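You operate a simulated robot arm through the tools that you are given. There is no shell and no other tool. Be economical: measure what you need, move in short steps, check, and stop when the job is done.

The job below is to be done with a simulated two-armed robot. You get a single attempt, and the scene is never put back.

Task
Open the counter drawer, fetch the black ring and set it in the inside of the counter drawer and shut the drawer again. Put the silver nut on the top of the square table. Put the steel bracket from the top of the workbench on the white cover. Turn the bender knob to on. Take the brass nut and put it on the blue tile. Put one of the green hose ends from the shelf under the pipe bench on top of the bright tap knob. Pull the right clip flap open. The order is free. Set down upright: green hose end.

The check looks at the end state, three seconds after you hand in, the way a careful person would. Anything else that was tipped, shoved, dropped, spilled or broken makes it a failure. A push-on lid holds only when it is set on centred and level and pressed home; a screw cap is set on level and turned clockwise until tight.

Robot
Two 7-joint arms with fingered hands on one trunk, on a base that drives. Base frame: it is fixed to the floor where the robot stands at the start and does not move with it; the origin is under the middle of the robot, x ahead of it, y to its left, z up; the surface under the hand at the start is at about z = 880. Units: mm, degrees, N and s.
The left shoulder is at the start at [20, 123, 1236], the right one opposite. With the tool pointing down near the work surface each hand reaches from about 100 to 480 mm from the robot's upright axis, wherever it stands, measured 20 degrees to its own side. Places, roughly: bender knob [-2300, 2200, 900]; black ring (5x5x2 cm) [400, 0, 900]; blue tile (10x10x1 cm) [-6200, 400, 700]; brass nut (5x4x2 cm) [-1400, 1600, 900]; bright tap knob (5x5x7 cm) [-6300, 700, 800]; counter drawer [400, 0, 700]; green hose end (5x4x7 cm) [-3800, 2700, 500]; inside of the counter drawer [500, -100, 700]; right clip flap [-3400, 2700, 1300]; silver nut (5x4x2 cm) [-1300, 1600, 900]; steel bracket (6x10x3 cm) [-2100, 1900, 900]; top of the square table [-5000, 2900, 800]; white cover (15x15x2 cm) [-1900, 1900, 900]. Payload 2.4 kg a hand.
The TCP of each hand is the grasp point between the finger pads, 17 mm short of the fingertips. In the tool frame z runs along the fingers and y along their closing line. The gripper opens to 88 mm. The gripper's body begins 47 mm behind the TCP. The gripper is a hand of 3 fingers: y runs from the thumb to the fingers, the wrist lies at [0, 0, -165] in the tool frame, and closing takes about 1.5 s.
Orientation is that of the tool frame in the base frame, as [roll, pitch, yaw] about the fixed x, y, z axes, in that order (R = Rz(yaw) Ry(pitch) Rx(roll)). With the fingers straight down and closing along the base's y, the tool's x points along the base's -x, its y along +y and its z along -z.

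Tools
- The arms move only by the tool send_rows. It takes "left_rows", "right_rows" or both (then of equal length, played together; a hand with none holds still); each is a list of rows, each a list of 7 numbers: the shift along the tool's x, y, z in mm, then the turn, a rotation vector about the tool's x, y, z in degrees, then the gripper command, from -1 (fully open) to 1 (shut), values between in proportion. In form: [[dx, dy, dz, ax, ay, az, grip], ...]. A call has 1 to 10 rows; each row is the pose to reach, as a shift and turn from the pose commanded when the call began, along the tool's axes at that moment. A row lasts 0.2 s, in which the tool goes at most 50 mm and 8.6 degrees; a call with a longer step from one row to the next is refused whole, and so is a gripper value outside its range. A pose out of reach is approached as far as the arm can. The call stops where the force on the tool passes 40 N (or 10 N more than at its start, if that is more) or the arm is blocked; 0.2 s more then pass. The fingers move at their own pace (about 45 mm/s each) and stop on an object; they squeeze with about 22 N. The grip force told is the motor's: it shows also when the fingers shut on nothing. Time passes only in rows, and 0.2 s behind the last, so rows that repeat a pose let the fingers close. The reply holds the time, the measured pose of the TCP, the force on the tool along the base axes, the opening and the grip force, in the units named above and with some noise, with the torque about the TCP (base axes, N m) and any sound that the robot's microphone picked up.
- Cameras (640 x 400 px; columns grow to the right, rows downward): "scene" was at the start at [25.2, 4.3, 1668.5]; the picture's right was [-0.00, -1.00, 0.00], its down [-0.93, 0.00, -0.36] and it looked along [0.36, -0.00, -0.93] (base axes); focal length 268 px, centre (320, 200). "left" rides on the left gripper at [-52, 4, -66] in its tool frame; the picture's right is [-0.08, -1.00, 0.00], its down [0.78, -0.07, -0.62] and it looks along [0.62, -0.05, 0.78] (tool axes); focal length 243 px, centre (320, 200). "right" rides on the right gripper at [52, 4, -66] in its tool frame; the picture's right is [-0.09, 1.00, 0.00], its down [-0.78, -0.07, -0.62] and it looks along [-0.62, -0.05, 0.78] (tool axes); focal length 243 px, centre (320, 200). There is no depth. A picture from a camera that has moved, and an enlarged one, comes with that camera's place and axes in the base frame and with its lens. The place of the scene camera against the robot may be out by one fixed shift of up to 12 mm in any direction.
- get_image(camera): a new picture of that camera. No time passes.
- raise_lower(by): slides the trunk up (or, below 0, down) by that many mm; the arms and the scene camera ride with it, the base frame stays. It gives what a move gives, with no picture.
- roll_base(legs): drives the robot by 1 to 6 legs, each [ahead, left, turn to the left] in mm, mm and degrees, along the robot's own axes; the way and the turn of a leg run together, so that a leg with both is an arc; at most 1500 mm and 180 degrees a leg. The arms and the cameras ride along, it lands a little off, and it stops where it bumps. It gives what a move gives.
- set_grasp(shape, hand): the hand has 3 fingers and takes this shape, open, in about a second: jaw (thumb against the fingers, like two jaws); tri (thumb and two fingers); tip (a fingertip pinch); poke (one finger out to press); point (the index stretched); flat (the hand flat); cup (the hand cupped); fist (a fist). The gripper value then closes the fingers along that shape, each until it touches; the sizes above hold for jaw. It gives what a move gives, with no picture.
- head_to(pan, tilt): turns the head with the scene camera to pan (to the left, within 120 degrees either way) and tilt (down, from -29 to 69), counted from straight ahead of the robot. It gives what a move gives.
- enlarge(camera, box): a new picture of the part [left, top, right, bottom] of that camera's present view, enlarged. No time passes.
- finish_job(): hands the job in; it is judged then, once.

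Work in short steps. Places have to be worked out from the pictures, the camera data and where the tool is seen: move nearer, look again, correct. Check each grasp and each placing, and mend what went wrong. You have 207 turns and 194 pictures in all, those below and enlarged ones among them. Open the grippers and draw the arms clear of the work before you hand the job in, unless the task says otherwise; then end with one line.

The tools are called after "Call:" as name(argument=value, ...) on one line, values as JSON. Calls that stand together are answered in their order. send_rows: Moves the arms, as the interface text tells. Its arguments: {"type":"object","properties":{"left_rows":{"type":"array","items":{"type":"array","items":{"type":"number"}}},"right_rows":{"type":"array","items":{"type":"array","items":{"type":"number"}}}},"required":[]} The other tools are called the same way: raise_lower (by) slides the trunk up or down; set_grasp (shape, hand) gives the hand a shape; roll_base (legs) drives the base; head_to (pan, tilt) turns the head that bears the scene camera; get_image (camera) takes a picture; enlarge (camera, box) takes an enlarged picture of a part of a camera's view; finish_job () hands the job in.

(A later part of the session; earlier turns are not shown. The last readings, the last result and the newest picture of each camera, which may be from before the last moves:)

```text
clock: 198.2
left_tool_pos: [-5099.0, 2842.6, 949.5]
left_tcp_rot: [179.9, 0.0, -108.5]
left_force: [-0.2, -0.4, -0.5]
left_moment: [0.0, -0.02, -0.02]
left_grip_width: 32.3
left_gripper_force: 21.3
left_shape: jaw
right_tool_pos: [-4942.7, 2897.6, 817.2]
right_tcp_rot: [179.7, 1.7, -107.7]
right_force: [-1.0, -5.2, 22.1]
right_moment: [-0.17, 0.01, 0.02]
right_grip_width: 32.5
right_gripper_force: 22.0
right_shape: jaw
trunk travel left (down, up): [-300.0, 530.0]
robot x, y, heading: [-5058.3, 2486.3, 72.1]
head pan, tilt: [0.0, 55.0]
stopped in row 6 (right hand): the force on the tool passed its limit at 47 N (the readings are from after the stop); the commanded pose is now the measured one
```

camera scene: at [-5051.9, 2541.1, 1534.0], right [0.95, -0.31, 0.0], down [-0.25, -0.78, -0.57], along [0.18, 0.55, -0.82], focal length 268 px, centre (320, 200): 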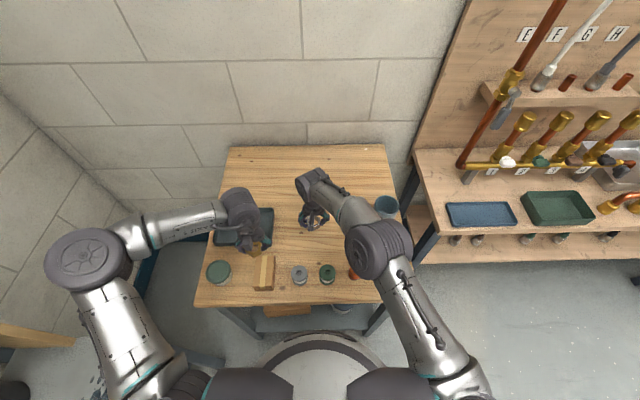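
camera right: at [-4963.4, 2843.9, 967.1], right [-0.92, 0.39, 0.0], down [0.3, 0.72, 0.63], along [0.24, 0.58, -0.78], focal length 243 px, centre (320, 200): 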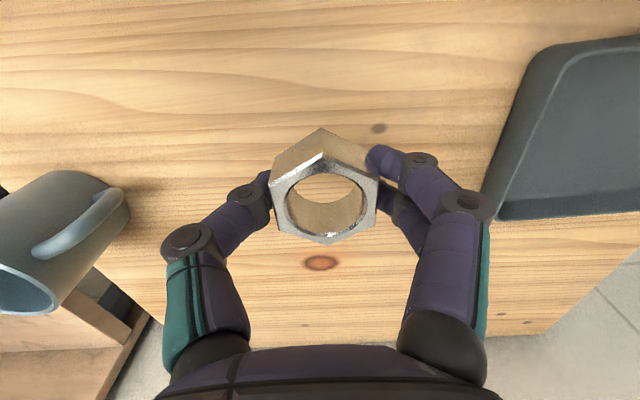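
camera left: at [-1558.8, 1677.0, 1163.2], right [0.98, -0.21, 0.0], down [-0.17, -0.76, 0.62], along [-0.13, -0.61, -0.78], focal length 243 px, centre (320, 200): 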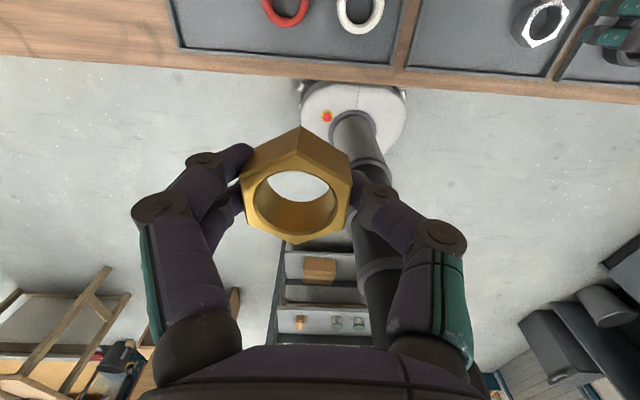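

Contact at z≈817. Release and lift.

Call:
send_rows(right_rows=[[0, 0, -2, 0, 0, 0, 0.3], [0, 0, -2, 0, 0, 0, -0.2], [0, 0, -2, 0, 0, 0, -0.5], [0, 0, -2, 0, 0, 0, -0.7], [0, 0, -2, 0, 0, 0, -0.7], [0, 0, -30, 0, 0, 0, -0.7], [0, 0, -70, 0, 0, 0, -0.7], [0, 0, -115, 0, 0, 0, -0.7], [0, 0, -160, 0, 0, 0, -0.7]])

Call:
get_image(camera="right")

```text
clock: 200.2
left_tool_pos: [-5098.9, 2842.9, 948.9]
left_tcp_rot: [-180.0, -0.2, -108.5]
left_force: [0.0, 0.2, -0.3]
left_moment: [-0.04, -0.05, -0.01]
left_grip_width: 32.1
left_gripper_force: 22.2
left_shape: jaw
right_tool_pos: [-4943.6, 2893.5, 975.7]
right_tcp_rot: [179.8, 1.3, -107.9]
right_force: [0.1, -0.5, 0.1]
right_moment: [0.02, -0.03, -0.01]
right_grip_width: 74.6
right_gripper_force: 0.1
right_shape: jaw
trunk travel left (down, up): [-300.0, 530.0]
robot x, y, heading: [-5057.7, 2490.0, 72.1]
head pan, tilt: [0.0, 55.0]
```

```text
90 pictures are left
camera right: at [-4964.5, 2843.8, 1040.1], right [-0.92, 0.38, 0.01], down [0.3, 0.71, 0.64], along [0.24, 0.59, -0.77], focal length 243 px, centre (320, 200)
```

right: 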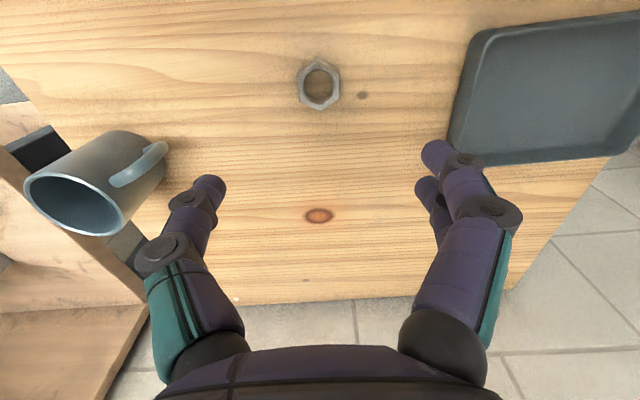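

Silver nut is on the table. Raise the trunk, back off slightly and drive right to the pipe bench; then look at the clips.

Call:
raise_lower(by=150)

Call:
send_rows(right_rows=[[40, -30, -20, 0, 0, 0, -1], [80, -60, -40, 0, 0, 0, -1], [120, -90, -60, 0, 0, 0, -1]])

Call:
roll_base(legs=[[-80, 0, 0], [0, -1400, 0], [0, -230, 0]])

Call:
head_to(pan=0, tilt=25)

Call:
get_image(camera="scene")

```text
clock: 202.0
left_tool_pos: [-5099.2, 2843.6, 1099.1]
left_tcp_rot: [-179.9, -0.1, -108.5]
left_force: [-0.4, -0.4, -0.7]
left_moment: [0.0, 0.0, 0.0]
left_grip_width: 32.1
left_gripper_force: 21.4
left_shape: jaw
right_tool_pos: [-4943.2, 2894.9, 1124.9]
right_tcp_rot: [179.9, 1.3, -107.8]
right_force: [-0.7, 0.3, 0.6]
right_moment: [0.0, -0.06, 0.04]
right_grip_width: 74.7
right_gripper_force: 0.0
right_shape: jaw
trunk travel left (down, up): [-450.0, 380.0]
robot x, y, heading: [-5059.2, 2489.2, 72.2]
head pan, tilt: [0.0, 55.0]
```

```text
refused: row 1 steps farther than a row can; nothing moved
```

```text
clock: 211.2
left_tool_pos: [-3523.8, 2230.7, 1099.0]
left_tcp_rot: [179.9, -0.1, -109.7]
left_force: [0.3, 0.7, 0.2]
left_moment: [0.0, -0.03, -0.02]
left_grip_width: 32.1
left_gripper_force: 21.5
left_shape: jaw
right_tool_pos: [-3367.0, 2278.9, 1125.6]
right_tcp_rot: [179.7, 1.4, -109.1]
right_force: [0.3, -0.4, 0.4]
right_moment: [0.01, 0.03, -0.04]
right_grip_width: 74.6
right_gripper_force: 0.1
right_shape: jaw
trunk travel left (down, up): [-450.0, 380.0]
robot x, y, heading: [-3491.3, 1871.9, 70.8]
head pan, tilt: [0.0, 55.0]
```

```text
clock: 212.1
left_tool_pos: [-3524.9, 2230.3, 1098.8]
left_tcp_rot: [-179.9, -0.1, -109.8]
left_force: [-0.6, -0.5, -1.4]
left_moment: [0.0, -0.03, -0.01]
left_grip_width: 32.3
left_gripper_force: 22.3
left_shape: jaw
right_tool_pos: [-3367.8, 2278.9, 1125.9]
right_tcp_rot: [179.8, 1.4, -109.0]
right_force: [0.0, -0.1, -0.3]
right_moment: [-0.03, -0.02, 0.0]
right_grip_width: 74.7
right_gripper_force: 0.0
right_shape: jaw
trunk travel left (down, up): [-450.0, 380.0]
robot x, y, heading: [-3491.1, 1873.0, 70.9]
head pan, tilt: [0.0, 25.0]
```

```text
89 pictures are left
camera scene: at [-3477.5, 1946.6, 1727.9], right [0.94, -0.33, 0.0], down [-0.14, -0.4, -0.91], along [0.3, 0.86, -0.42], focal length 268 px, centre (320, 200)
```

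scene: 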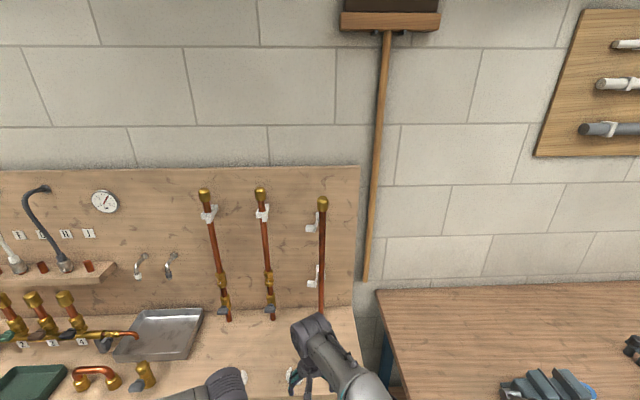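

Call:
enlarge(camera="scene", box=[190, 170, 350, 320])

Call:
enlarge(camera="scene", box=[240, 180, 300, 230])

```text
2.67 times, centred on (270, 245) of scene
camera zoom: at [-3477.5, 1946.6, 1727.9], right [0.94, -0.33, 0.0], down [-0.14, -0.4, -0.91], along [0.3, 0.86, -0.42], focal length 716 px, centre (453, 80)
```

zoom: 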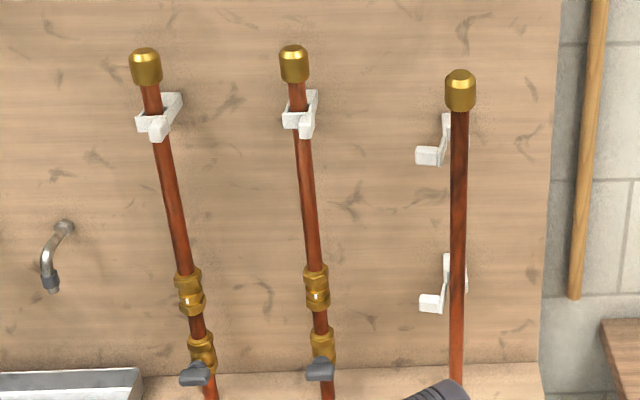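

```text
8.00 times, centred on (270, 205) of scene
camera zoom: at [-3477.5, 1946.6, 1727.9], right [0.94, -0.33, 0.0], down [-0.14, -0.4, -0.91], along [0.3, 0.86, -0.42], focal length 2148 px, centre (720, 160)
```

zoom: 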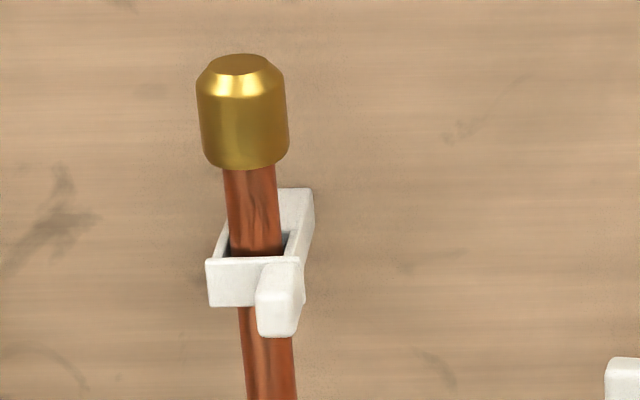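

The right clip (middle pipe) has a front flap with a tab at its right end, likely hinged left. Move closer and tilt the right hand horizontal.

Call:
send_rows(left_rows=[[40, 0, 0, 0, 0, 0, 1], [80, 0, 0, 0, 0, 0, 1], [110, 0, 0, 0, 0, 0, 1], [110, 0, 0, 0, 0, 0, 1], [110, 0, 0, 0, 0, 0, 1], [110, 0, 0, 0, 0, 0, 1]], right_rows=[[30, -10, -20, 0, -8, 0, -1], [60, -20, -40, 0, -16, 0, -1], [90, -30, -60, 0, -24, 0, -1], [120, -40, -60, 0, -32, 0, -1], [120, -60, -60, 0, -40, 0, -1], [120, -80, -60, 0, -48, 0, -1]])

Call:
send_rows(right_rows=[[0, 0, 0, 0, -8.4, 0, -1], [0, 0, 0, 0, -16.8, 0, -1], [0, 0, 0, 0, -25.2, 0, -1], [0, 0, 0, 0, -33.6, 0, -1], [0, 0, 0, 0, -42, 0, -1]])

Call:
roll_base(legs=[[0, 310, 1], [230, 0, 0]])

Call:
raise_lower(by=80)

Call:
get_image(camera="right")

Call:
get_image(camera="scene")

```text
clock: 213.5
left_tool_pos: [-3560.3, 2127.3, 1098.5]
left_tcp_rot: [179.9, -0.1, -109.6]
left_force: [0.3, 0.4, -1.8]
left_moment: [0.01, -0.01, -0.03]
left_grip_width: 31.9
left_gripper_force: 22.4
left_shape: jaw
right_tool_pos: [-3333.2, 2136.6, 1182.0]
right_tcp_rot: [179.6, 49.2, -109.3]
right_force: [0.6, -0.3, -0.2]
right_moment: [-0.02, 0.04, 0.02]
right_grip_width: 87.9
right_gripper_force: 0.1
right_shape: jaw
trunk travel left (down, up): [-450.0, 380.0]
robot x, y, heading: [-3489.3, 1872.7, 71.1]
head pan, tilt: [0.0, 25.0]
```

```text
clock: 214.7
left_tool_pos: [-3560.7, 2127.7, 1099.2]
left_tcp_rot: [179.9, -0.2, -109.6]
left_force: [-0.4, 0.4, 0.3]
left_moment: [-0.01, 0.01, 0.02]
left_grip_width: 32.2
left_gripper_force: 21.8
left_shape: jaw
right_tool_pos: [-3339.3, 2152.5, 1179.2]
right_tcp_rot: [14.0, 88.3, 84.8]
right_force: [0.0, -0.3, -0.1]
right_moment: [0.02, -0.01, -0.01]
right_grip_width: 87.9
right_gripper_force: 0.0
right_shape: jaw
right hand out of reach, approached as far as the arm can: row 1, 2, 3, 4, 5
trunk travel left (down, up): [-450.0, 380.0]
robot x, y, heading: [-3492.0, 1872.5, 71.1]
head pan, tilt: [0.0, 25.0]
```

```text
clock: 218.2
left_tool_pos: [-3786.7, 2445.8, 1098.1]
left_tcp_rot: [179.9, -0.1, -109.0]
left_force: [0.4, 1.0, -0.7]
left_moment: [0.03, -0.03, 0.01]
left_grip_width: 32.3
left_gripper_force: 22.7
left_shape: jaw
right_tool_pos: [-3563.3, 2472.2, 1178.1]
right_tcp_rot: [4.7, 88.6, 76.3]
right_force: [-0.2, 0.0, 0.5]
right_moment: [-0.01, 0.01, 0.02]
right_grip_width: 87.9
right_gripper_force: 0.1
right_shape: jaw
trunk travel left (down, up): [-450.0, 380.0]
robot x, y, heading: [-3712.4, 2191.8, 71.7]
head pan, tilt: [0.0, 25.0]
```

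```text
clock: 219.3
left_tool_pos: [-3786.4, 2445.3, 1178.7]
left_tcp_rot: [-180.0, -0.2, -109.0]
left_force: [-0.2, -0.1, -1.2]
left_moment: [-0.01, -0.04, 0.02]
left_grip_width: 32.3
left_gripper_force: 22.0
left_shape: jaw
right_tool_pos: [-3564.5, 2471.6, 1258.3]
right_tcp_rot: [4.9, 88.4, 76.4]
right_force: [0.7, -0.5, -0.7]
right_moment: [-0.03, 0.0, 0.02]
right_grip_width: 87.9
right_gripper_force: 0.0
right_shape: jaw
trunk travel left (down, up): [-530.0, 300.0]
robot x, y, heading: [-3711.0, 2193.7, 71.6]
head pan, tilt: [0.0, 25.0]
```

```text
86 pictures are left
camera right: at [-3588.6, 2411.9, 1203.8], right [-0.95, 0.31, 0.09], down [-0.14, -0.63, 0.76], along [0.3, 0.71, 0.64], focal length 243 px, centre (320, 200)
```

right: 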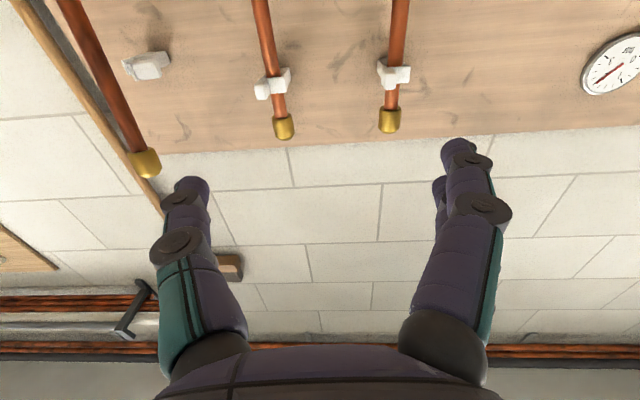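

```text
85 pictures are left
camera scene: at [-3700.8, 2265.7, 1807.9], right [0.95, -0.32, 0.0], down [-0.13, -0.4, -0.91], along [0.29, 0.86, -0.42], focal length 268 px, centre (320, 200)
```

scene: 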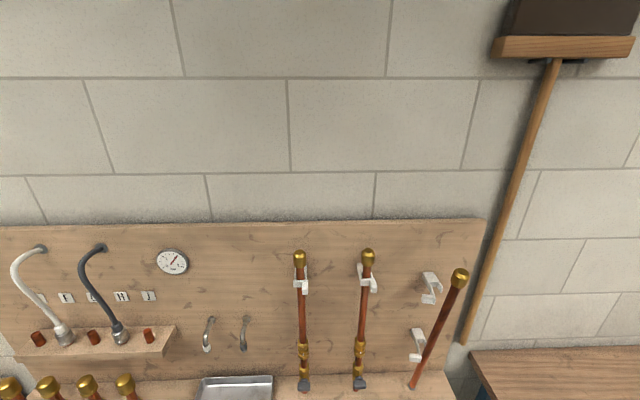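

Call:
enlarge(camera="right", box=[240, 50, 310, 120])

Call:
enlarge(camera="scene", box=[340, 240, 450, 320])

```text
5.71 times, centred on (275, 85) of right
camera zoom: at [-3588.6, 2411.9, 1203.8], right [-0.95, 0.31, 0.09], down [-0.14, -0.63, 0.76], along [0.3, 0.71, 0.64], focal length 1386 px, centre (577, 857)
```

zoom: 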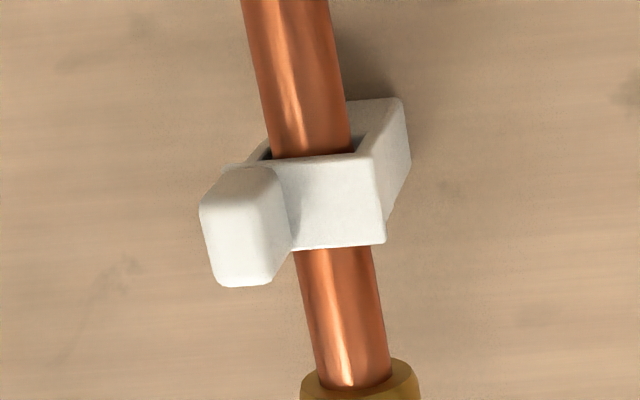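

```text
5.00 times, centred on (395, 280) of scene
camera zoom: at [-3700.8, 2265.7, 1807.9], right [0.95, -0.32, 0.0], down [-0.13, -0.4, -0.91], along [0.29, 0.86, -0.42], focal length 1343 px, centre (-55, -200)
```

zoom: 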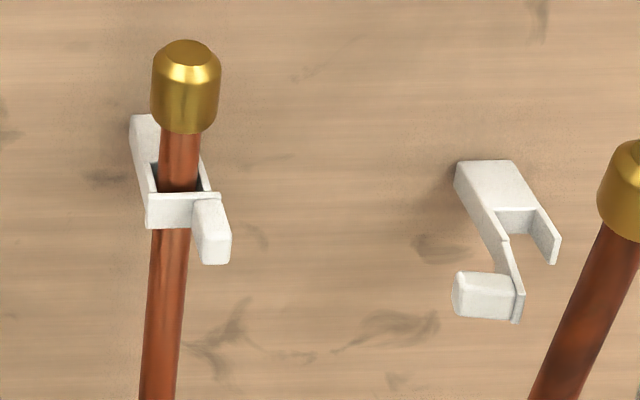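

The third clip shows the open state: flap hinged on the left prong, swung toward me. Tab at ≈(−3378,2741,1302). Move the right hand in front of it with a half-open grip.

Call:
roll_base(legs=[[40, 0, 0]])

Call:
send_rows(right_rows=[[-8, -16, 34, 0, 0, 0, -0.5], [-16, -32, 68, 0, 0, 0, -0.2], [-24, -48, 102, 0, 0, 0, 0], [-32, -64, 136, 0, 0, 0, 0], [-40, -80, 170, 0, 0, 0, 0], [-44, -92, 190, 0, 0, 0, 0]])

Call:
get_image(camera="right")

Call:
enlarge(camera="scene", box=[320, 220, 450, 340])

```text
clock: 220.2
left_tool_pos: [-3774.8, 2485.6, 1177.1]
left_tcp_rot: [-179.9, -0.2, -108.9]
left_force: [-0.8, 0.6, -1.0]
left_moment: [-0.03, -0.02, -0.02]
left_grip_width: 31.9
left_gripper_force: 21.8
left_shape: jaw
right_tool_pos: [-3551.8, 2512.9, 1256.8]
right_tcp_rot: [5.1, 88.6, 76.7]
right_force: [-0.5, 0.4, -0.7]
right_moment: [0.0, 0.03, 0.02]
right_grip_width: 88.2
right_gripper_force: 0.0
right_shape: jaw
trunk travel left (down, up): [-530.0, 300.0]
robot x, y, heading: [-3699.2, 2232.3, 71.7]
head pan, tilt: [0.0, 25.0]
```

```text
clock: 221.6
left_tool_pos: [-3773.9, 2483.7, 1178.3]
left_tcp_rot: [179.9, -0.1, -108.9]
left_force: [-0.2, -0.3, -0.2]
left_moment: [-0.02, 0.05, 0.03]
left_grip_width: 32.2
left_gripper_force: 22.4
left_shape: jaw
right_tool_pos: [-3436.6, 2628.4, 1299.9]
right_tcp_rot: [7.0, 88.1, 78.1]
right_force: [-0.4, 0.4, -0.1]
right_moment: [0.0, -0.02, -0.02]
right_grip_width: 44.3
right_gripper_force: 0.1
right_shape: jaw
right hand out of reach, approached as far as the arm can: row 5, 6
trunk travel left (down, up): [-530.0, 300.0]
robot x, y, heading: [-3700.0, 2228.1, 71.8]
head pan, tilt: [0.0, 25.0]
```

```text
82 pictures are left
camera right: at [-3462.2, 2570.0, 1244.4], right [-0.94, 0.32, 0.09], down [-0.14, -0.63, 0.76], along [0.3, 0.71, 0.64], focal length 243 px, centre (320, 200)
```

right: 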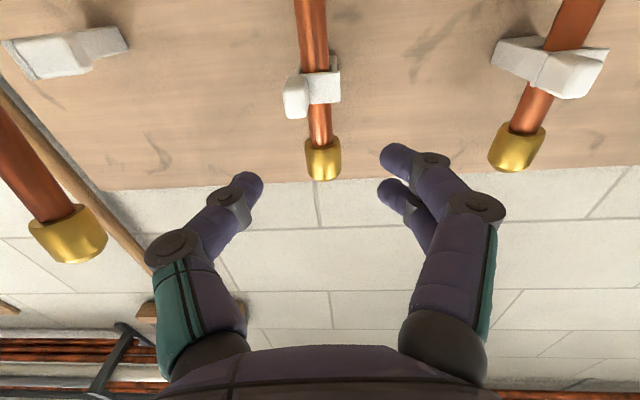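

```text
3.33 times, centred on (385, 280) of scene
camera zoom: at [-3686.9, 2303.9, 1807.9], right [0.95, -0.32, 0.0], down [-0.13, -0.4, -0.91], along [0.29, 0.86, -0.42], focal length 895 px, centre (103, -67)
```

zoom: 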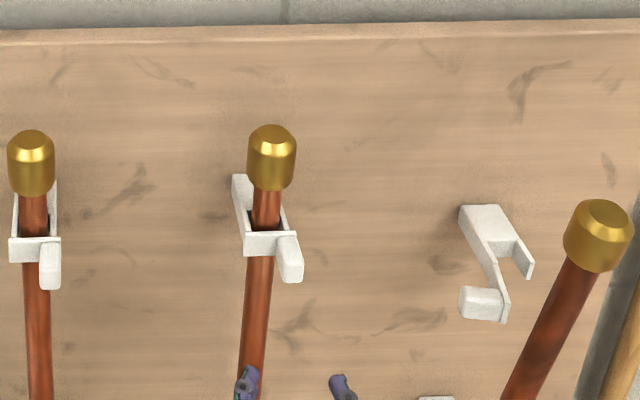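

Reach is limited because the shoulder is level with the hand; raise the trunk 200 and bring the hand back down relative to it.

Call:
raise_lower(by=200)

Call:
send_rows(right_rows=[[45, 0, -10, 0, 0, 0, 0], [90, 0, -10, 0, 0, 0, 0], [135, 0, -10, 0, 0, 0, 0], [180, 0, -10, 0, 0, 0, 0], [200, 0, 0, 0, 0, 0, 0], [200, -17, 40, 0, 0, 0, 0], [200, -17, 65, 0, 0, 0, 0]])

Call:
get_image(camera="right")

```text
clock: 223.8
left_tool_pos: [-3774.4, 2483.4, 1378.6]
left_tcp_rot: [-180.0, -0.1, -108.9]
left_force: [-0.3, 0.2, -0.7]
left_moment: [-0.04, -0.03, -0.02]
left_grip_width: 32.0
left_gripper_force: 22.3
left_shape: jaw
right_tool_pos: [-3438.2, 2630.1, 1498.9]
right_tcp_rot: [5.9, 88.1, 77.1]
right_force: [-0.6, -0.2, 0.3]
right_moment: [-0.01, 0.02, -0.02]
right_grip_width: 44.1
right_gripper_force: 0.0
right_shape: jaw
trunk travel left (down, up): [-730.0, 100.0]
robot x, y, heading: [-3700.9, 2234.8, 71.6]
head pan, tilt: [0.0, 25.0]
```

```text
clock: 225.4
left_tool_pos: [-3774.0, 2483.7, 1378.1]
left_tcp_rot: [-180.0, -0.1, -108.9]
left_force: [0.7, 0.9, -0.5]
left_moment: [-0.02, -0.01, 0.02]
left_grip_width: 32.1
left_gripper_force: 21.7
left_shape: jaw
right_tool_pos: [-3397.0, 2690.8, 1302.9]
right_tcp_rot: [4.6, 88.0, 75.9]
right_force: [-0.5, -0.2, -0.6]
right_moment: [-0.02, -0.03, 0.01]
right_grip_width: 44.4
right_gripper_force: 0.1
right_shape: jaw
trunk travel left (down, up): [-730.0, 100.0]
robot x, y, heading: [-3695.7, 2231.6, 71.8]
head pan, tilt: [0.0, 25.0]
```

```text
80 pictures are left
camera right: at [-3423.4, 2632.0, 1248.1], right [-0.94, 0.32, 0.09], down [-0.14, -0.63, 0.76], along [0.3, 0.71, 0.64], focal length 243 px, centre (320, 200)
```

right: 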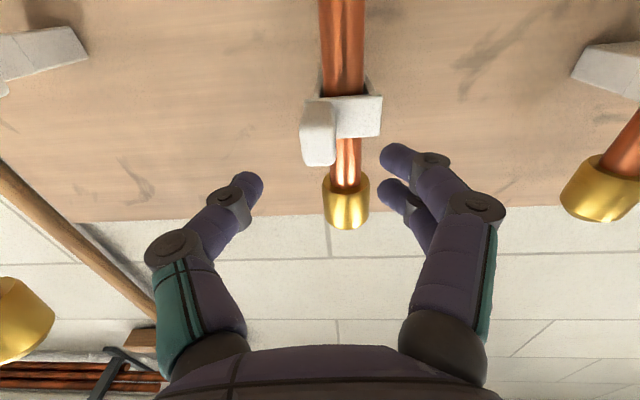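

Aligned; advance 44 mm and close on the tab.

Call:
send_rows(right_rows=[[1, 0, 20, 0, 0, 0, 0], [2, 0, 36, 0, 0, 0, 0], [2, 0, 45, 0, 0, 0, 0], [2, 0, 45, 0, 0, 0, 0.5], [2, 0, 45, 0, 0, 0, 1], [2, 0, 45, 0, 0, 0, 1], [2, 0, 45, 0, 0, 0, 1], [2, 0, 45, 0, 0, 0, 1]])

Call:
get_image(camera="right")

```text
clock: 227.2
left_tool_pos: [-3772.6, 2482.1, 1379.0]
left_tcp_rot: [179.9, 0.0, -109.0]
left_force: [0.0, -1.0, -0.5]
left_moment: [0.0, -0.01, 0.0]
left_grip_width: 32.2
left_gripper_force: 22.1
left_shape: jaw
right_tool_pos: [-3382.9, 2733.2, 1301.1]
right_tcp_rot: [7.7, 88.1, 78.9]
right_force: [4.9, -5.4, 3.1]
right_moment: [0.07, -0.05, -0.05]
right_grip_width: 13.4
right_gripper_force: 22.1
right_shape: jaw
trunk travel left (down, up): [-730.0, 100.0]
robot x, y, heading: [-3696.7, 2229.5, 71.8]
head pan, tilt: [0.0, 25.0]
```

```text
79 pictures are left
camera right: at [-3408.3, 2673.3, 1246.0], right [-0.94, 0.32, 0.09], down [-0.14, -0.64, 0.76], along [0.3, 0.7, 0.64], focal length 243 px, centre (320, 200)
```

right: 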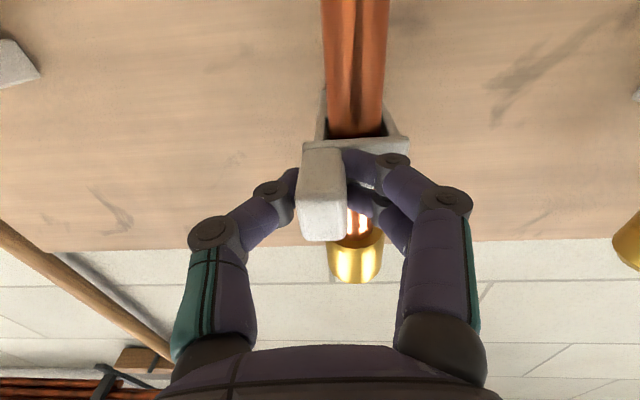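

Tab gripped. Pull it along an arc about the left hinge.

Call:
send_rows(right_rows=[[0, 1.7, -4.4, 8, 0, 0, 1], [0, 4, -8.4, 16, 0, 0, 1], [0, 6.8, -12.1, 24, 0, 0, 1], [0, 12, -17, 28, 0, 0, 1], [0, 18, -20.5, 28, 0, 0, 1], [0, 24, -23, 28, 0, 0, 1]])

Call:
get_image(camera="right")

```text
clock: 228.6
left_tool_pos: [-3771.6, 2488.1, 1377.8]
left_tcp_rot: [179.8, -0.2, -109.0]
left_force: [0.7, -0.3, -0.8]
left_moment: [-0.03, -0.01, -0.01]
left_grip_width: 32.2
left_gripper_force: 21.5
left_shape: jaw
right_tool_pos: [-3406.8, 2714.9, 1302.6]
right_tcp_rot: [38.0, 88.4, 81.0]
right_force: [5.7, 6.6, -20.3]
right_moment: [-0.3, 0.01, -0.25]
right_grip_width: 12.8
right_gripper_force: 22.0
right_shape: jaw
right hand out of reach, approached as far as the arm can: row 3, 4, 5, 6
trunk travel left (down, up): [-730.0, 100.0]
robot x, y, heading: [-3697.3, 2229.4, 71.6]
head pan, tilt: [0.0, 25.0]
```

```text
78 pictures are left
camera right: at [-3458.8, 2674.3, 1249.9], right [-0.68, 0.73, 0.1], down [-0.41, -0.49, 0.77], along [0.61, 0.48, 0.63], focal length 243 px, centre (320, 200)
```

right: 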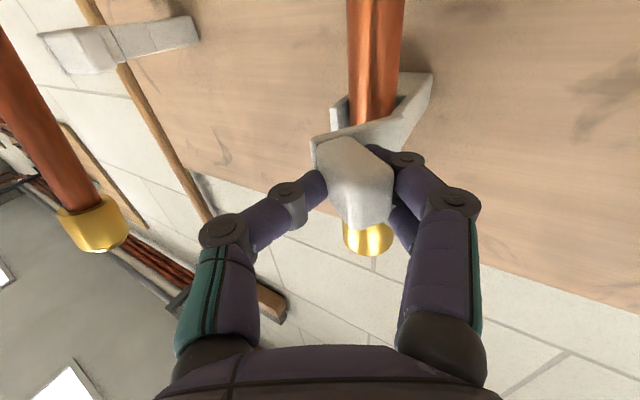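

The flap is opening. Pull it further left, then release.

Call:
send_rows(right_rows=[[3, 6, -4, 0, 0, 0, 1], [3, 12, -8, 0, 0, 0, 1], [3, 18, -12, 0, 0, 0, 1], [3, 22, -16, 0, 0, 0, 1]])

Call:
get_image(camera="right")

Call:
enlarge(camera="scene", box=[320, 220, 450, 400])

```text
clock: 229.6
left_tool_pos: [-3767.8, 2485.7, 1378.7]
left_tcp_rot: [179.9, -0.2, -109.0]
left_force: [-0.2, 1.0, -1.5]
left_moment: [0.04, 0.01, 0.02]
left_grip_width: 32.2
left_gripper_force: 22.1
left_shape: jaw
right_tool_pos: [-3427.7, 2713.3, 1307.7]
right_tcp_rot: [37.2, 88.0, 80.3]
right_force: [20.3, 10.4, 1.5]
right_moment: [0.1, -0.13, -0.76]
right_grip_width: 7.3
right_gripper_force: 22.0
right_shape: jaw
right hand out of reach, approached as far as the arm can: row 2, 3, 4
trunk travel left (down, up): [-730.0, 100.0]
robot x, y, heading: [-3700.0, 2231.2, 71.5]
head pan, tilt: [0.0, 25.0]
```

```text
77 pictures are left
camera right: at [-3478.8, 2673.1, 1253.4], right [-0.68, 0.72, 0.11], down [-0.41, -0.5, 0.76], along [0.6, 0.48, 0.64], focal length 243 px, centre (320, 200)
```

right: 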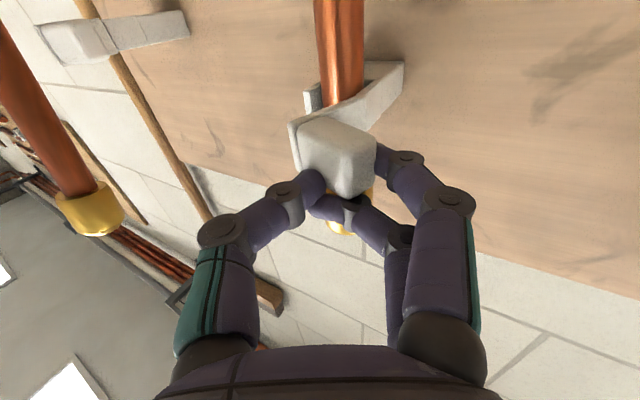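

```text
2.22 times, centred on (385, 310) of scene
camera zoom: at [-3680.2, 2306.8, 2007.9], right [0.95, -0.32, 0.0], down [-0.14, -0.4, -0.91], along [0.28, 0.86, -0.43], focal length 597 px, centre (176, -44)
```

zoom: 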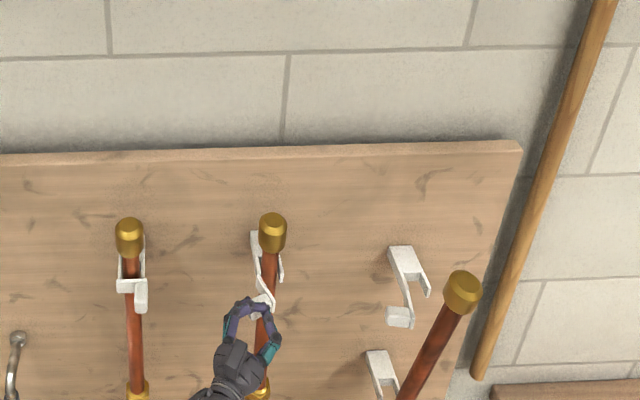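

Release and back off to see how far it opened.

Call:
send_rows(right_rows=[[0, 0, 0, 0, 0, 0, 0.3], [0, 0, 0, 0, 0, 0, -0.5], [0, 0, 0, 0, 0, 0, -1], [0, 0, 0, 0, 0, 0, -1], [0, 0, -30, 0, 0, 0, -1], [0, 0, -70, 0, 0, 0, -1], [0, 0, -70, -8, 0, 0, -1], [0, 0, -70, -16, 0, 0, -1], [0, 0, -70, -24, 0, 0, -1]])

Call:
get_image(camera="right")

Call:
enlarge(camera="scene", box=[340, 240, 430, 310])

```text
clock: 231.6
left_tool_pos: [-3773.0, 2483.8, 1377.7]
left_tcp_rot: [179.9, -0.1, -108.9]
left_force: [-0.3, -0.7, -1.2]
left_moment: [-0.01, 0.04, 0.03]
left_grip_width: 31.7
left_gripper_force: 22.1
left_shape: jaw
right_tool_pos: [-3488.3, 2724.3, 1264.9]
right_tcp_rot: [10.7, 88.0, 77.9]
right_force: [-0.3, -0.7, -0.9]
right_moment: [0.02, -0.03, -0.02]
right_grip_width: 87.9
right_gripper_force: 0.1
right_shape: jaw
right hand out of reach, approached as far as the arm can: row 5, 6, 7, 8, 9
trunk travel left (down, up): [-730.0, 100.0]
robot x, y, heading: [-3702.1, 2231.3, 71.7]
head pan, tilt: [0.0, 25.0]
```

```text
75 pictures are left
camera right: at [-3517.7, 2666.5, 1209.4], right [-0.92, 0.38, 0.09], down [-0.18, -0.62, 0.76], along [0.35, 0.68, 0.64], focal length 243 px, centre (320, 200)
```

right: 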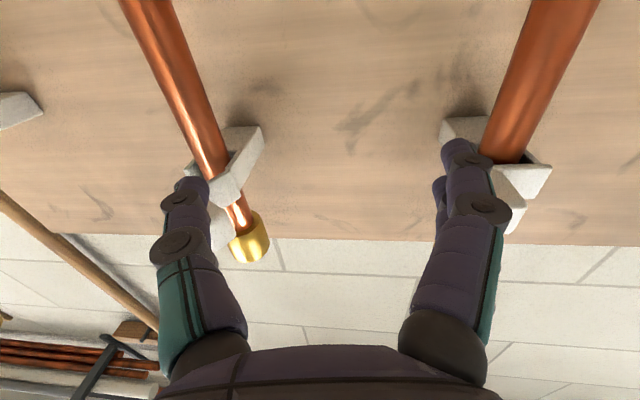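

```text
5.71 times, centred on (385, 275) of scene
camera zoom: at [-3687.0, 2304.0, 2007.9], right [0.95, -0.31, 0.0], down [-0.13, -0.4, -0.91], along [0.29, 0.86, -0.42], focal length 1535 px, centre (-51, -229)
```

zoom: 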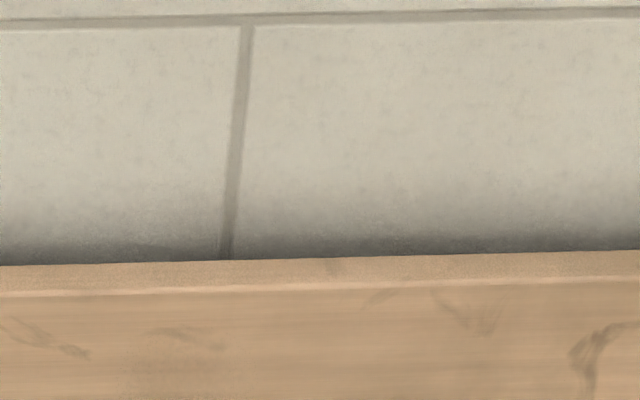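

The hand drifted oddly near the board; pull it straight back.

Call:
send_rows(right_rows=[[0, 0, -25, 0, 0, 0, -1], [0, 0, -60, 0, 0, 0, -1], [0, -20, -100, 0, 0, 0, -1], [0, -50, -120, 0, 0, 0, -1]])

Call:
get_image(camera="right")

Call:
head_to(pan=-25, tilt=40)

Call:
get_image(camera="scene")

```text
clock: 232.6
left_tool_pos: [-3773.7, 2482.8, 1378.0]
left_tcp_rot: [179.9, 0.0, -108.9]
left_force: [0.1, -0.3, -0.5]
left_moment: [0.02, -0.02, 0.01]
left_grip_width: 32.0
left_gripper_force: 22.0
left_shape: jaw
right_tool_pos: [-3498.5, 2662.9, 1191.3]
right_tcp_rot: [11.5, 88.1, 78.9]
right_force: [-0.3, 0.4, 0.1]
right_moment: [0.01, -0.02, -0.02]
right_grip_width: 88.0
right_gripper_force: 0.1
right_shape: jaw
right hand out of reach, approached as far as the arm can: row 1, 2, 3, 4
trunk travel left (down, up): [-730.0, 100.0]
robot x, y, heading: [-3699.2, 2230.4, 71.6]
head pan, tilt: [0.0, 25.0]
```

```text
73 pictures are left
camera right: at [-3528.8, 2604.4, 1137.4], right [-0.92, 0.38, 0.09], down [-0.18, -0.62, 0.76], along [0.35, 0.68, 0.64], focal length 243 px, centre (320, 200)
```

right: 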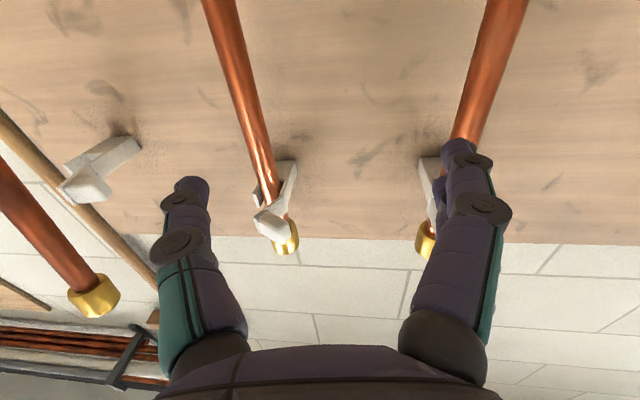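

```text
clock: 233.5
left_tool_pos: [-3774.2, 2484.2, 1377.2]
left_tcp_rot: [-180.0, -0.1, -108.9]
left_force: [-0.4, -0.1, 0.3]
left_moment: [0.03, 0.02, 0.01]
left_grip_width: 32.0
left_gripper_force: 21.7
left_shape: jaw
right_tool_pos: [-3500.2, 2664.0, 1191.7]
right_tcp_rot: [10.1, 88.0, 77.0]
right_force: [-0.3, 0.0, -0.6]
right_moment: [-0.02, 0.01, 0.0]
right_grip_width: 87.8
right_gripper_force: 0.0
right_shape: jaw
trunk travel left (down, up): [-730.0, 100.0]
robot x, y, heading: [-3699.0, 2228.7, 71.6]
head pan, tilt: [-25.0, 40.0]
```

```text
72 pictures are left
camera scene: at [-3658.8, 2278.3, 1984.7], right [0.73, -0.69, 0.0], down [-0.44, -0.47, -0.77], along [0.53, 0.56, -0.64], focal length 268 px, centre (320, 200)
```

scene: 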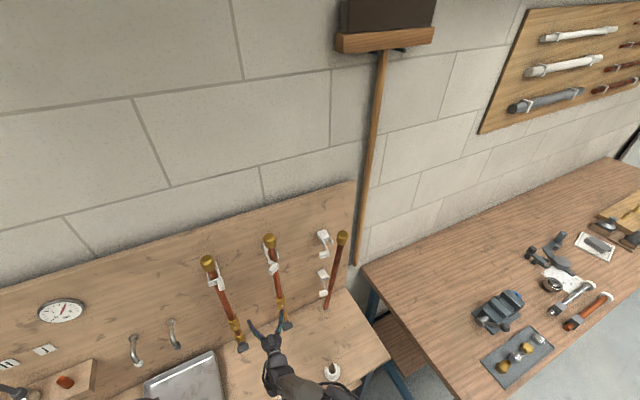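

Call:
enlarge(camera="scene", box=[250, 220, 350, 310])

Call:
enlarge(camera="right", box=[40, 110, 320, 270])

```text
4.44 times, centred on (300, 265) of scene
camera zoom: at [-3658.8, 2278.3, 1984.7], right [0.73, -0.69, 0.0], down [-0.44, -0.47, -0.77], along [0.53, 0.56, -0.64], focal length 1194 px, centre (409, -89)
```

zoom: 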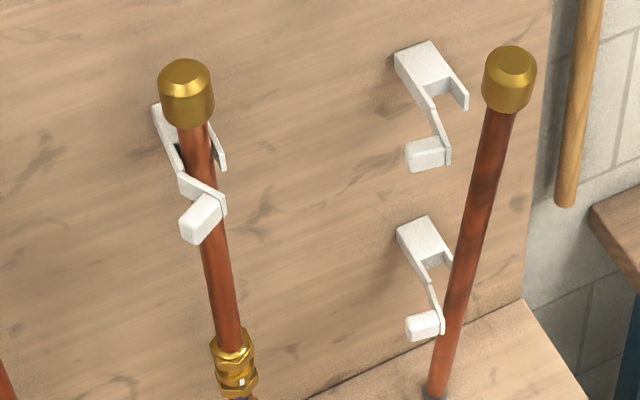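

```text
2.29 times, centred on (180, 190) of right
camera zoom: at [-3529.5, 2604.9, 1137.8], right [-0.92, 0.38, 0.09], down [-0.18, -0.62, 0.76], along [0.35, 0.68, 0.64], focal length 555 px, centre (640, 223)
```

zoom: 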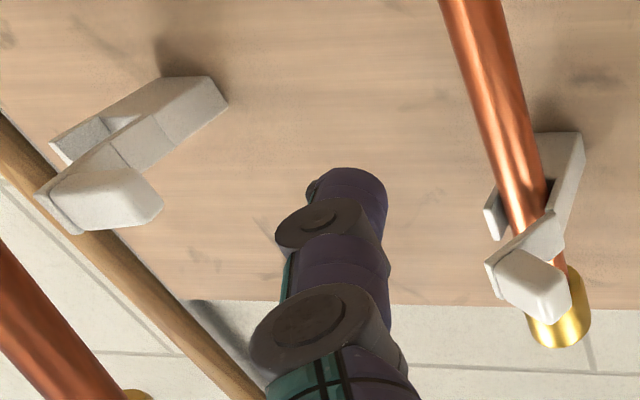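

Open only ~40°. I'll push it further: closed fingers placed to the right of the flap's end, then swept left. First go to the right and up.

Call:
send_rows(right_rows=[[-20, -27, 0, 0, 0, 0, 1], [-50, -54, 5, 0, 0, 0, 1], [-80, -81, 12, 0, 0, 0, 1], [-110, -108, 21, 0, 0, 0, 1], [-110, -108, 21, 0, 0, 0, 1]])

Call:
get_image(camera="right")

Call:
enlarge(camera="scene", box=[220, 200, 360, 310])

```text
clock: 234.7
left_tool_pos: [-3775.0, 2483.3, 1378.0]
left_tcp_rot: [-180.0, -0.1, -108.9]
left_force: [-0.3, -0.3, -0.6]
left_moment: [0.0, 0.0, 0.02]
left_grip_width: 32.2
left_gripper_force: 21.9
left_shape: jaw
right_tool_pos: [-3382.0, 2705.6, 1245.6]
right_tcp_rot: [9.9, 88.0, 77.1]
right_force: [-0.5, 0.4, -0.4]
right_moment: [0.01, -0.02, 0.01]
right_grip_width: 0.0
right_gripper_force: 2.4
right_shape: jaw
right hand out of reach, approached as far as the arm can: row 1, 2, 3, 4, 5
trunk travel left (down, up): [-730.0, 100.0]
robot x, y, heading: [-3696.0, 2233.1, 71.7]
head pan, tilt: [-25.0, 40.0]
```

```text
69 pictures are left
camera right: at [-3411.5, 2647.5, 1191.1], right [-0.92, 0.38, 0.09], down [-0.18, -0.62, 0.76], along [0.35, 0.68, 0.64], focal length 243 px, centre (320, 200)
```

right: 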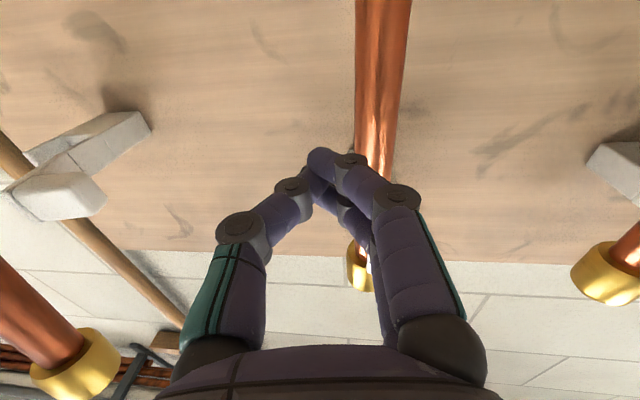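

```text
3.64 times, centred on (290, 255) of scene
camera zoom: at [-3659.1, 2278.2, 1984.7], right [0.73, -0.69, 0.0], down [-0.44, -0.47, -0.77], along [0.53, 0.56, -0.64], focal length 976 px, centre (429, 0)
```

zoom: 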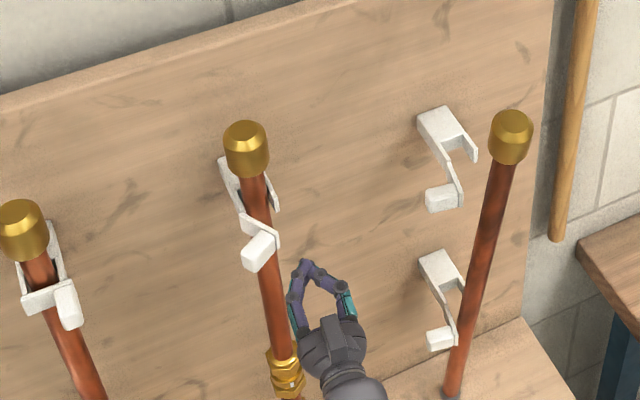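

Fingers are just below and right of the flap end. Move right, up to flap height, then sweep left.

Call:
send_rows(right_rows=[[0, -28, 0, 0, 0, 0, 1], [-30, -28, 0, 0, 0, 0, 1], [-55, -28, 0, 0, 0, 0, 1]])

Call:
get_image(camera="right")

Call:
enlarge(camera="scene", box=[220, 200, 360, 310])

```text
clock: 235.5
left_tool_pos: [-3773.7, 2484.0, 1378.6]
left_tcp_rot: [180.0, -0.2, -108.9]
left_force: [-0.2, 0.6, -0.9]
left_moment: [0.04, 0.01, 0.0]
left_grip_width: 32.0
left_gripper_force: 22.6
left_shape: jaw
right_tool_pos: [-3350.0, 2722.5, 1282.1]
right_tcp_rot: [9.7, 88.0, 76.7]
right_force: [-0.6, -0.2, 0.6]
right_moment: [0.0, -0.02, -0.03]
right_grip_width: 0.1
right_gripper_force: 21.7
right_shape: jaw
right hand out of reach, approached as far as the arm can: row 2, 3
trunk travel left (down, up): [-730.0, 100.0]
robot x, y, heading: [-3700.2, 2231.0, 71.5]
head pan, tilt: [-25.0, 40.0]
```

```text
67 pictures are left
camera right: at [-3379.0, 2665.3, 1227.4], right [-0.92, 0.38, 0.09], down [-0.18, -0.62, 0.76], along [0.35, 0.68, 0.64], focal length 243 px, centre (320, 200)
```

right: 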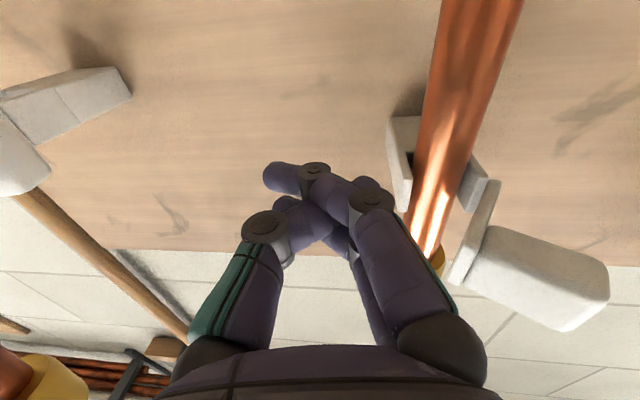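

```text
3.64 times, centred on (290, 255) of scene
camera zoom: at [-3658.4, 2278.5, 1984.6], right [0.73, -0.69, 0.0], down [-0.44, -0.47, -0.77], along [0.53, 0.56, -0.64], focal length 976 px, centre (429, 0)
```

zoom: 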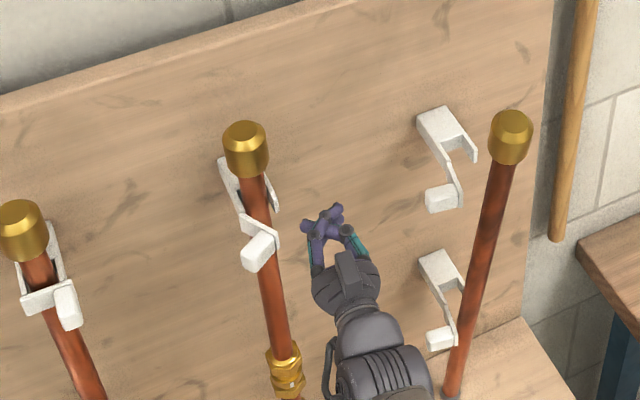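

Relax the wrist by tilting the hand ~25° downward, and back off ~20 mm so the sweep hits the flap, not the pipe.

Call:
send_rows(right_rows=[[0, 0, -8, 0, 8, 0, 1], [-8, 0, -16, 0, 16, 0, 1], [-16, 0, -22, 0, 24, 0, 1], [-20, 0, -22, 0, 24, 0, 1]])

Call:
get_image(camera="right")

Call:
enlarge(camera="scene", box=[220, 200, 360, 310])

```text
clock: 236.5
left_tool_pos: [-3773.9, 2484.9, 1378.6]
left_tcp_rot: [180.0, -0.1, -108.8]
left_force: [0.7, 0.3, -0.2]
left_moment: [-0.01, -0.03, 0.02]
left_grip_width: 32.0
left_gripper_force: 22.0
left_shape: jaw
right_tool_pos: [-3348.8, 2746.3, 1282.9]
right_tcp_rot: [178.8, 67.9, -113.8]
right_force: [-0.3, 0.1, -0.5]
right_moment: [-0.01, -0.04, -0.02]
right_grip_width: 0.2
right_gripper_force: 22.1
right_shape: jaw
right hand out of reach, approached as far as the arm can: row 1, 2, 3, 4
trunk travel left (down, up): [-730.0, 100.0]
robot x, y, heading: [-3699.6, 2230.4, 71.7]
head pan, tilt: [-25.0, 40.0]
```

```text
65 pictures are left
camera right: at [-3384.6, 2672.5, 1258.5], right [-0.91, 0.41, 0.09], down [-0.04, -0.29, 0.96], along [0.42, 0.86, 0.28], focal length 243 px, centre (320, 200)
```

right: 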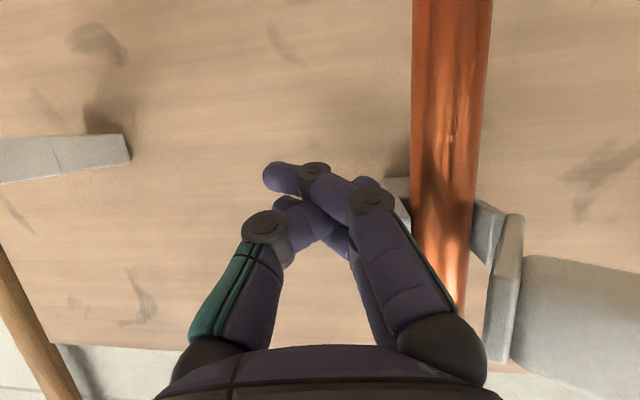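

```text
3.64 times, centred on (290, 255) of scene
camera zoom: at [-3658.7, 2278.4, 1984.6], right [0.73, -0.69, 0.0], down [-0.44, -0.47, -0.77], along [0.53, 0.56, -0.64], focal length 976 px, centre (429, 0)
```

zoom: 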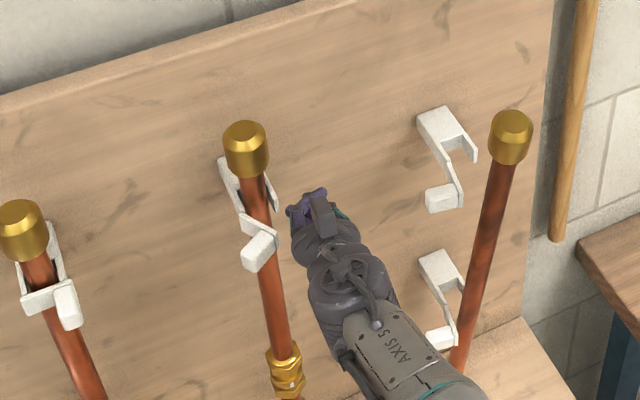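

The commanded pose had run away from the measured one. Re-target explicitly to a reachable pose right of the flap's end.

Call:
send_rows(right_rows=[[13, 12, 42, 0, 0, 0, 1], [26, 24, 84, 0, 0, 0, 1], [39, 36, 126, 0, 0, 0, 1], [52, 48, 168, 0, 0, 0, 1], [66, 61, 210, 0, 0, 0, 1], [79, 73, 250, 0, 0, 0, 1], [79, 73, 250, 0, 0, 0, 1]])

Call:
get_image(camera="right")

Call:
enlarge(camera="scene", box=[220, 200, 360, 310])

```text
clock: 238.1
left_tool_pos: [-3774.0, 2483.4, 1377.9]
left_tcp_rot: [180.0, -0.1, -108.9]
left_force: [-0.2, 0.2, -1.0]
left_moment: [0.01, 0.04, -0.02]
left_grip_width: 32.1
left_gripper_force: 22.5
left_shape: jaw
right_tool_pos: [-3376.2, 2735.1, 1241.7]
right_tcp_rot: [179.2, 67.8, -113.5]
right_force: [-0.1, 0.2, -0.2]
right_moment: [0.0, -0.01, 0.03]
right_grip_width: 0.2
right_gripper_force: 22.5
right_shape: jaw
right hand out of reach, approached as far as the arm can: row 1, 2, 3, 4, 5, 6, 7
trunk travel left (down, up): [-730.0, 100.0]
robot x, y, heading: [-3699.9, 2231.5, 71.4]
head pan, tilt: [-25.0, 40.0]
```

```text
63 pictures are left
camera right: at [-3411.7, 2662.0, 1217.8], right [-0.91, 0.41, 0.08], down [-0.04, -0.29, 0.96], along [0.42, 0.86, 0.28], focal length 243 px, centre (320, 200)
```

right: 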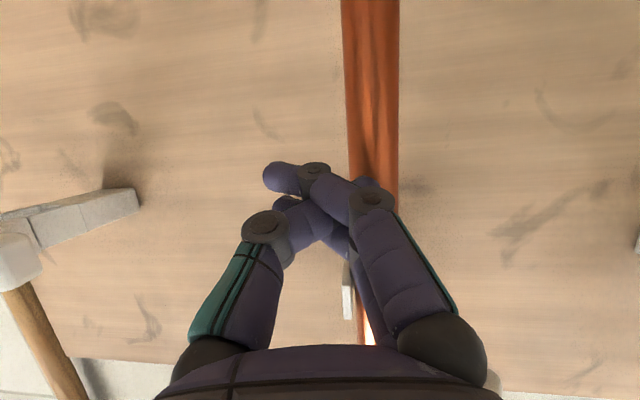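

```text
3.64 times, centred on (290, 255) of scene
camera zoom: at [-3658.5, 2278.3, 1984.6], right [0.73, -0.69, 0.0], down [-0.44, -0.47, -0.77], along [0.53, 0.56, -0.64], focal length 976 px, centre (429, 0)
```

zoom: 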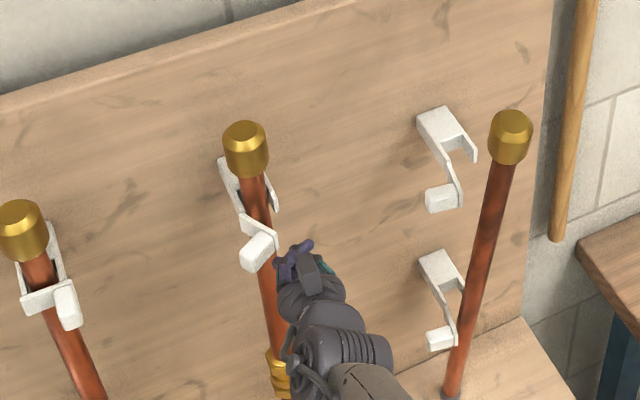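

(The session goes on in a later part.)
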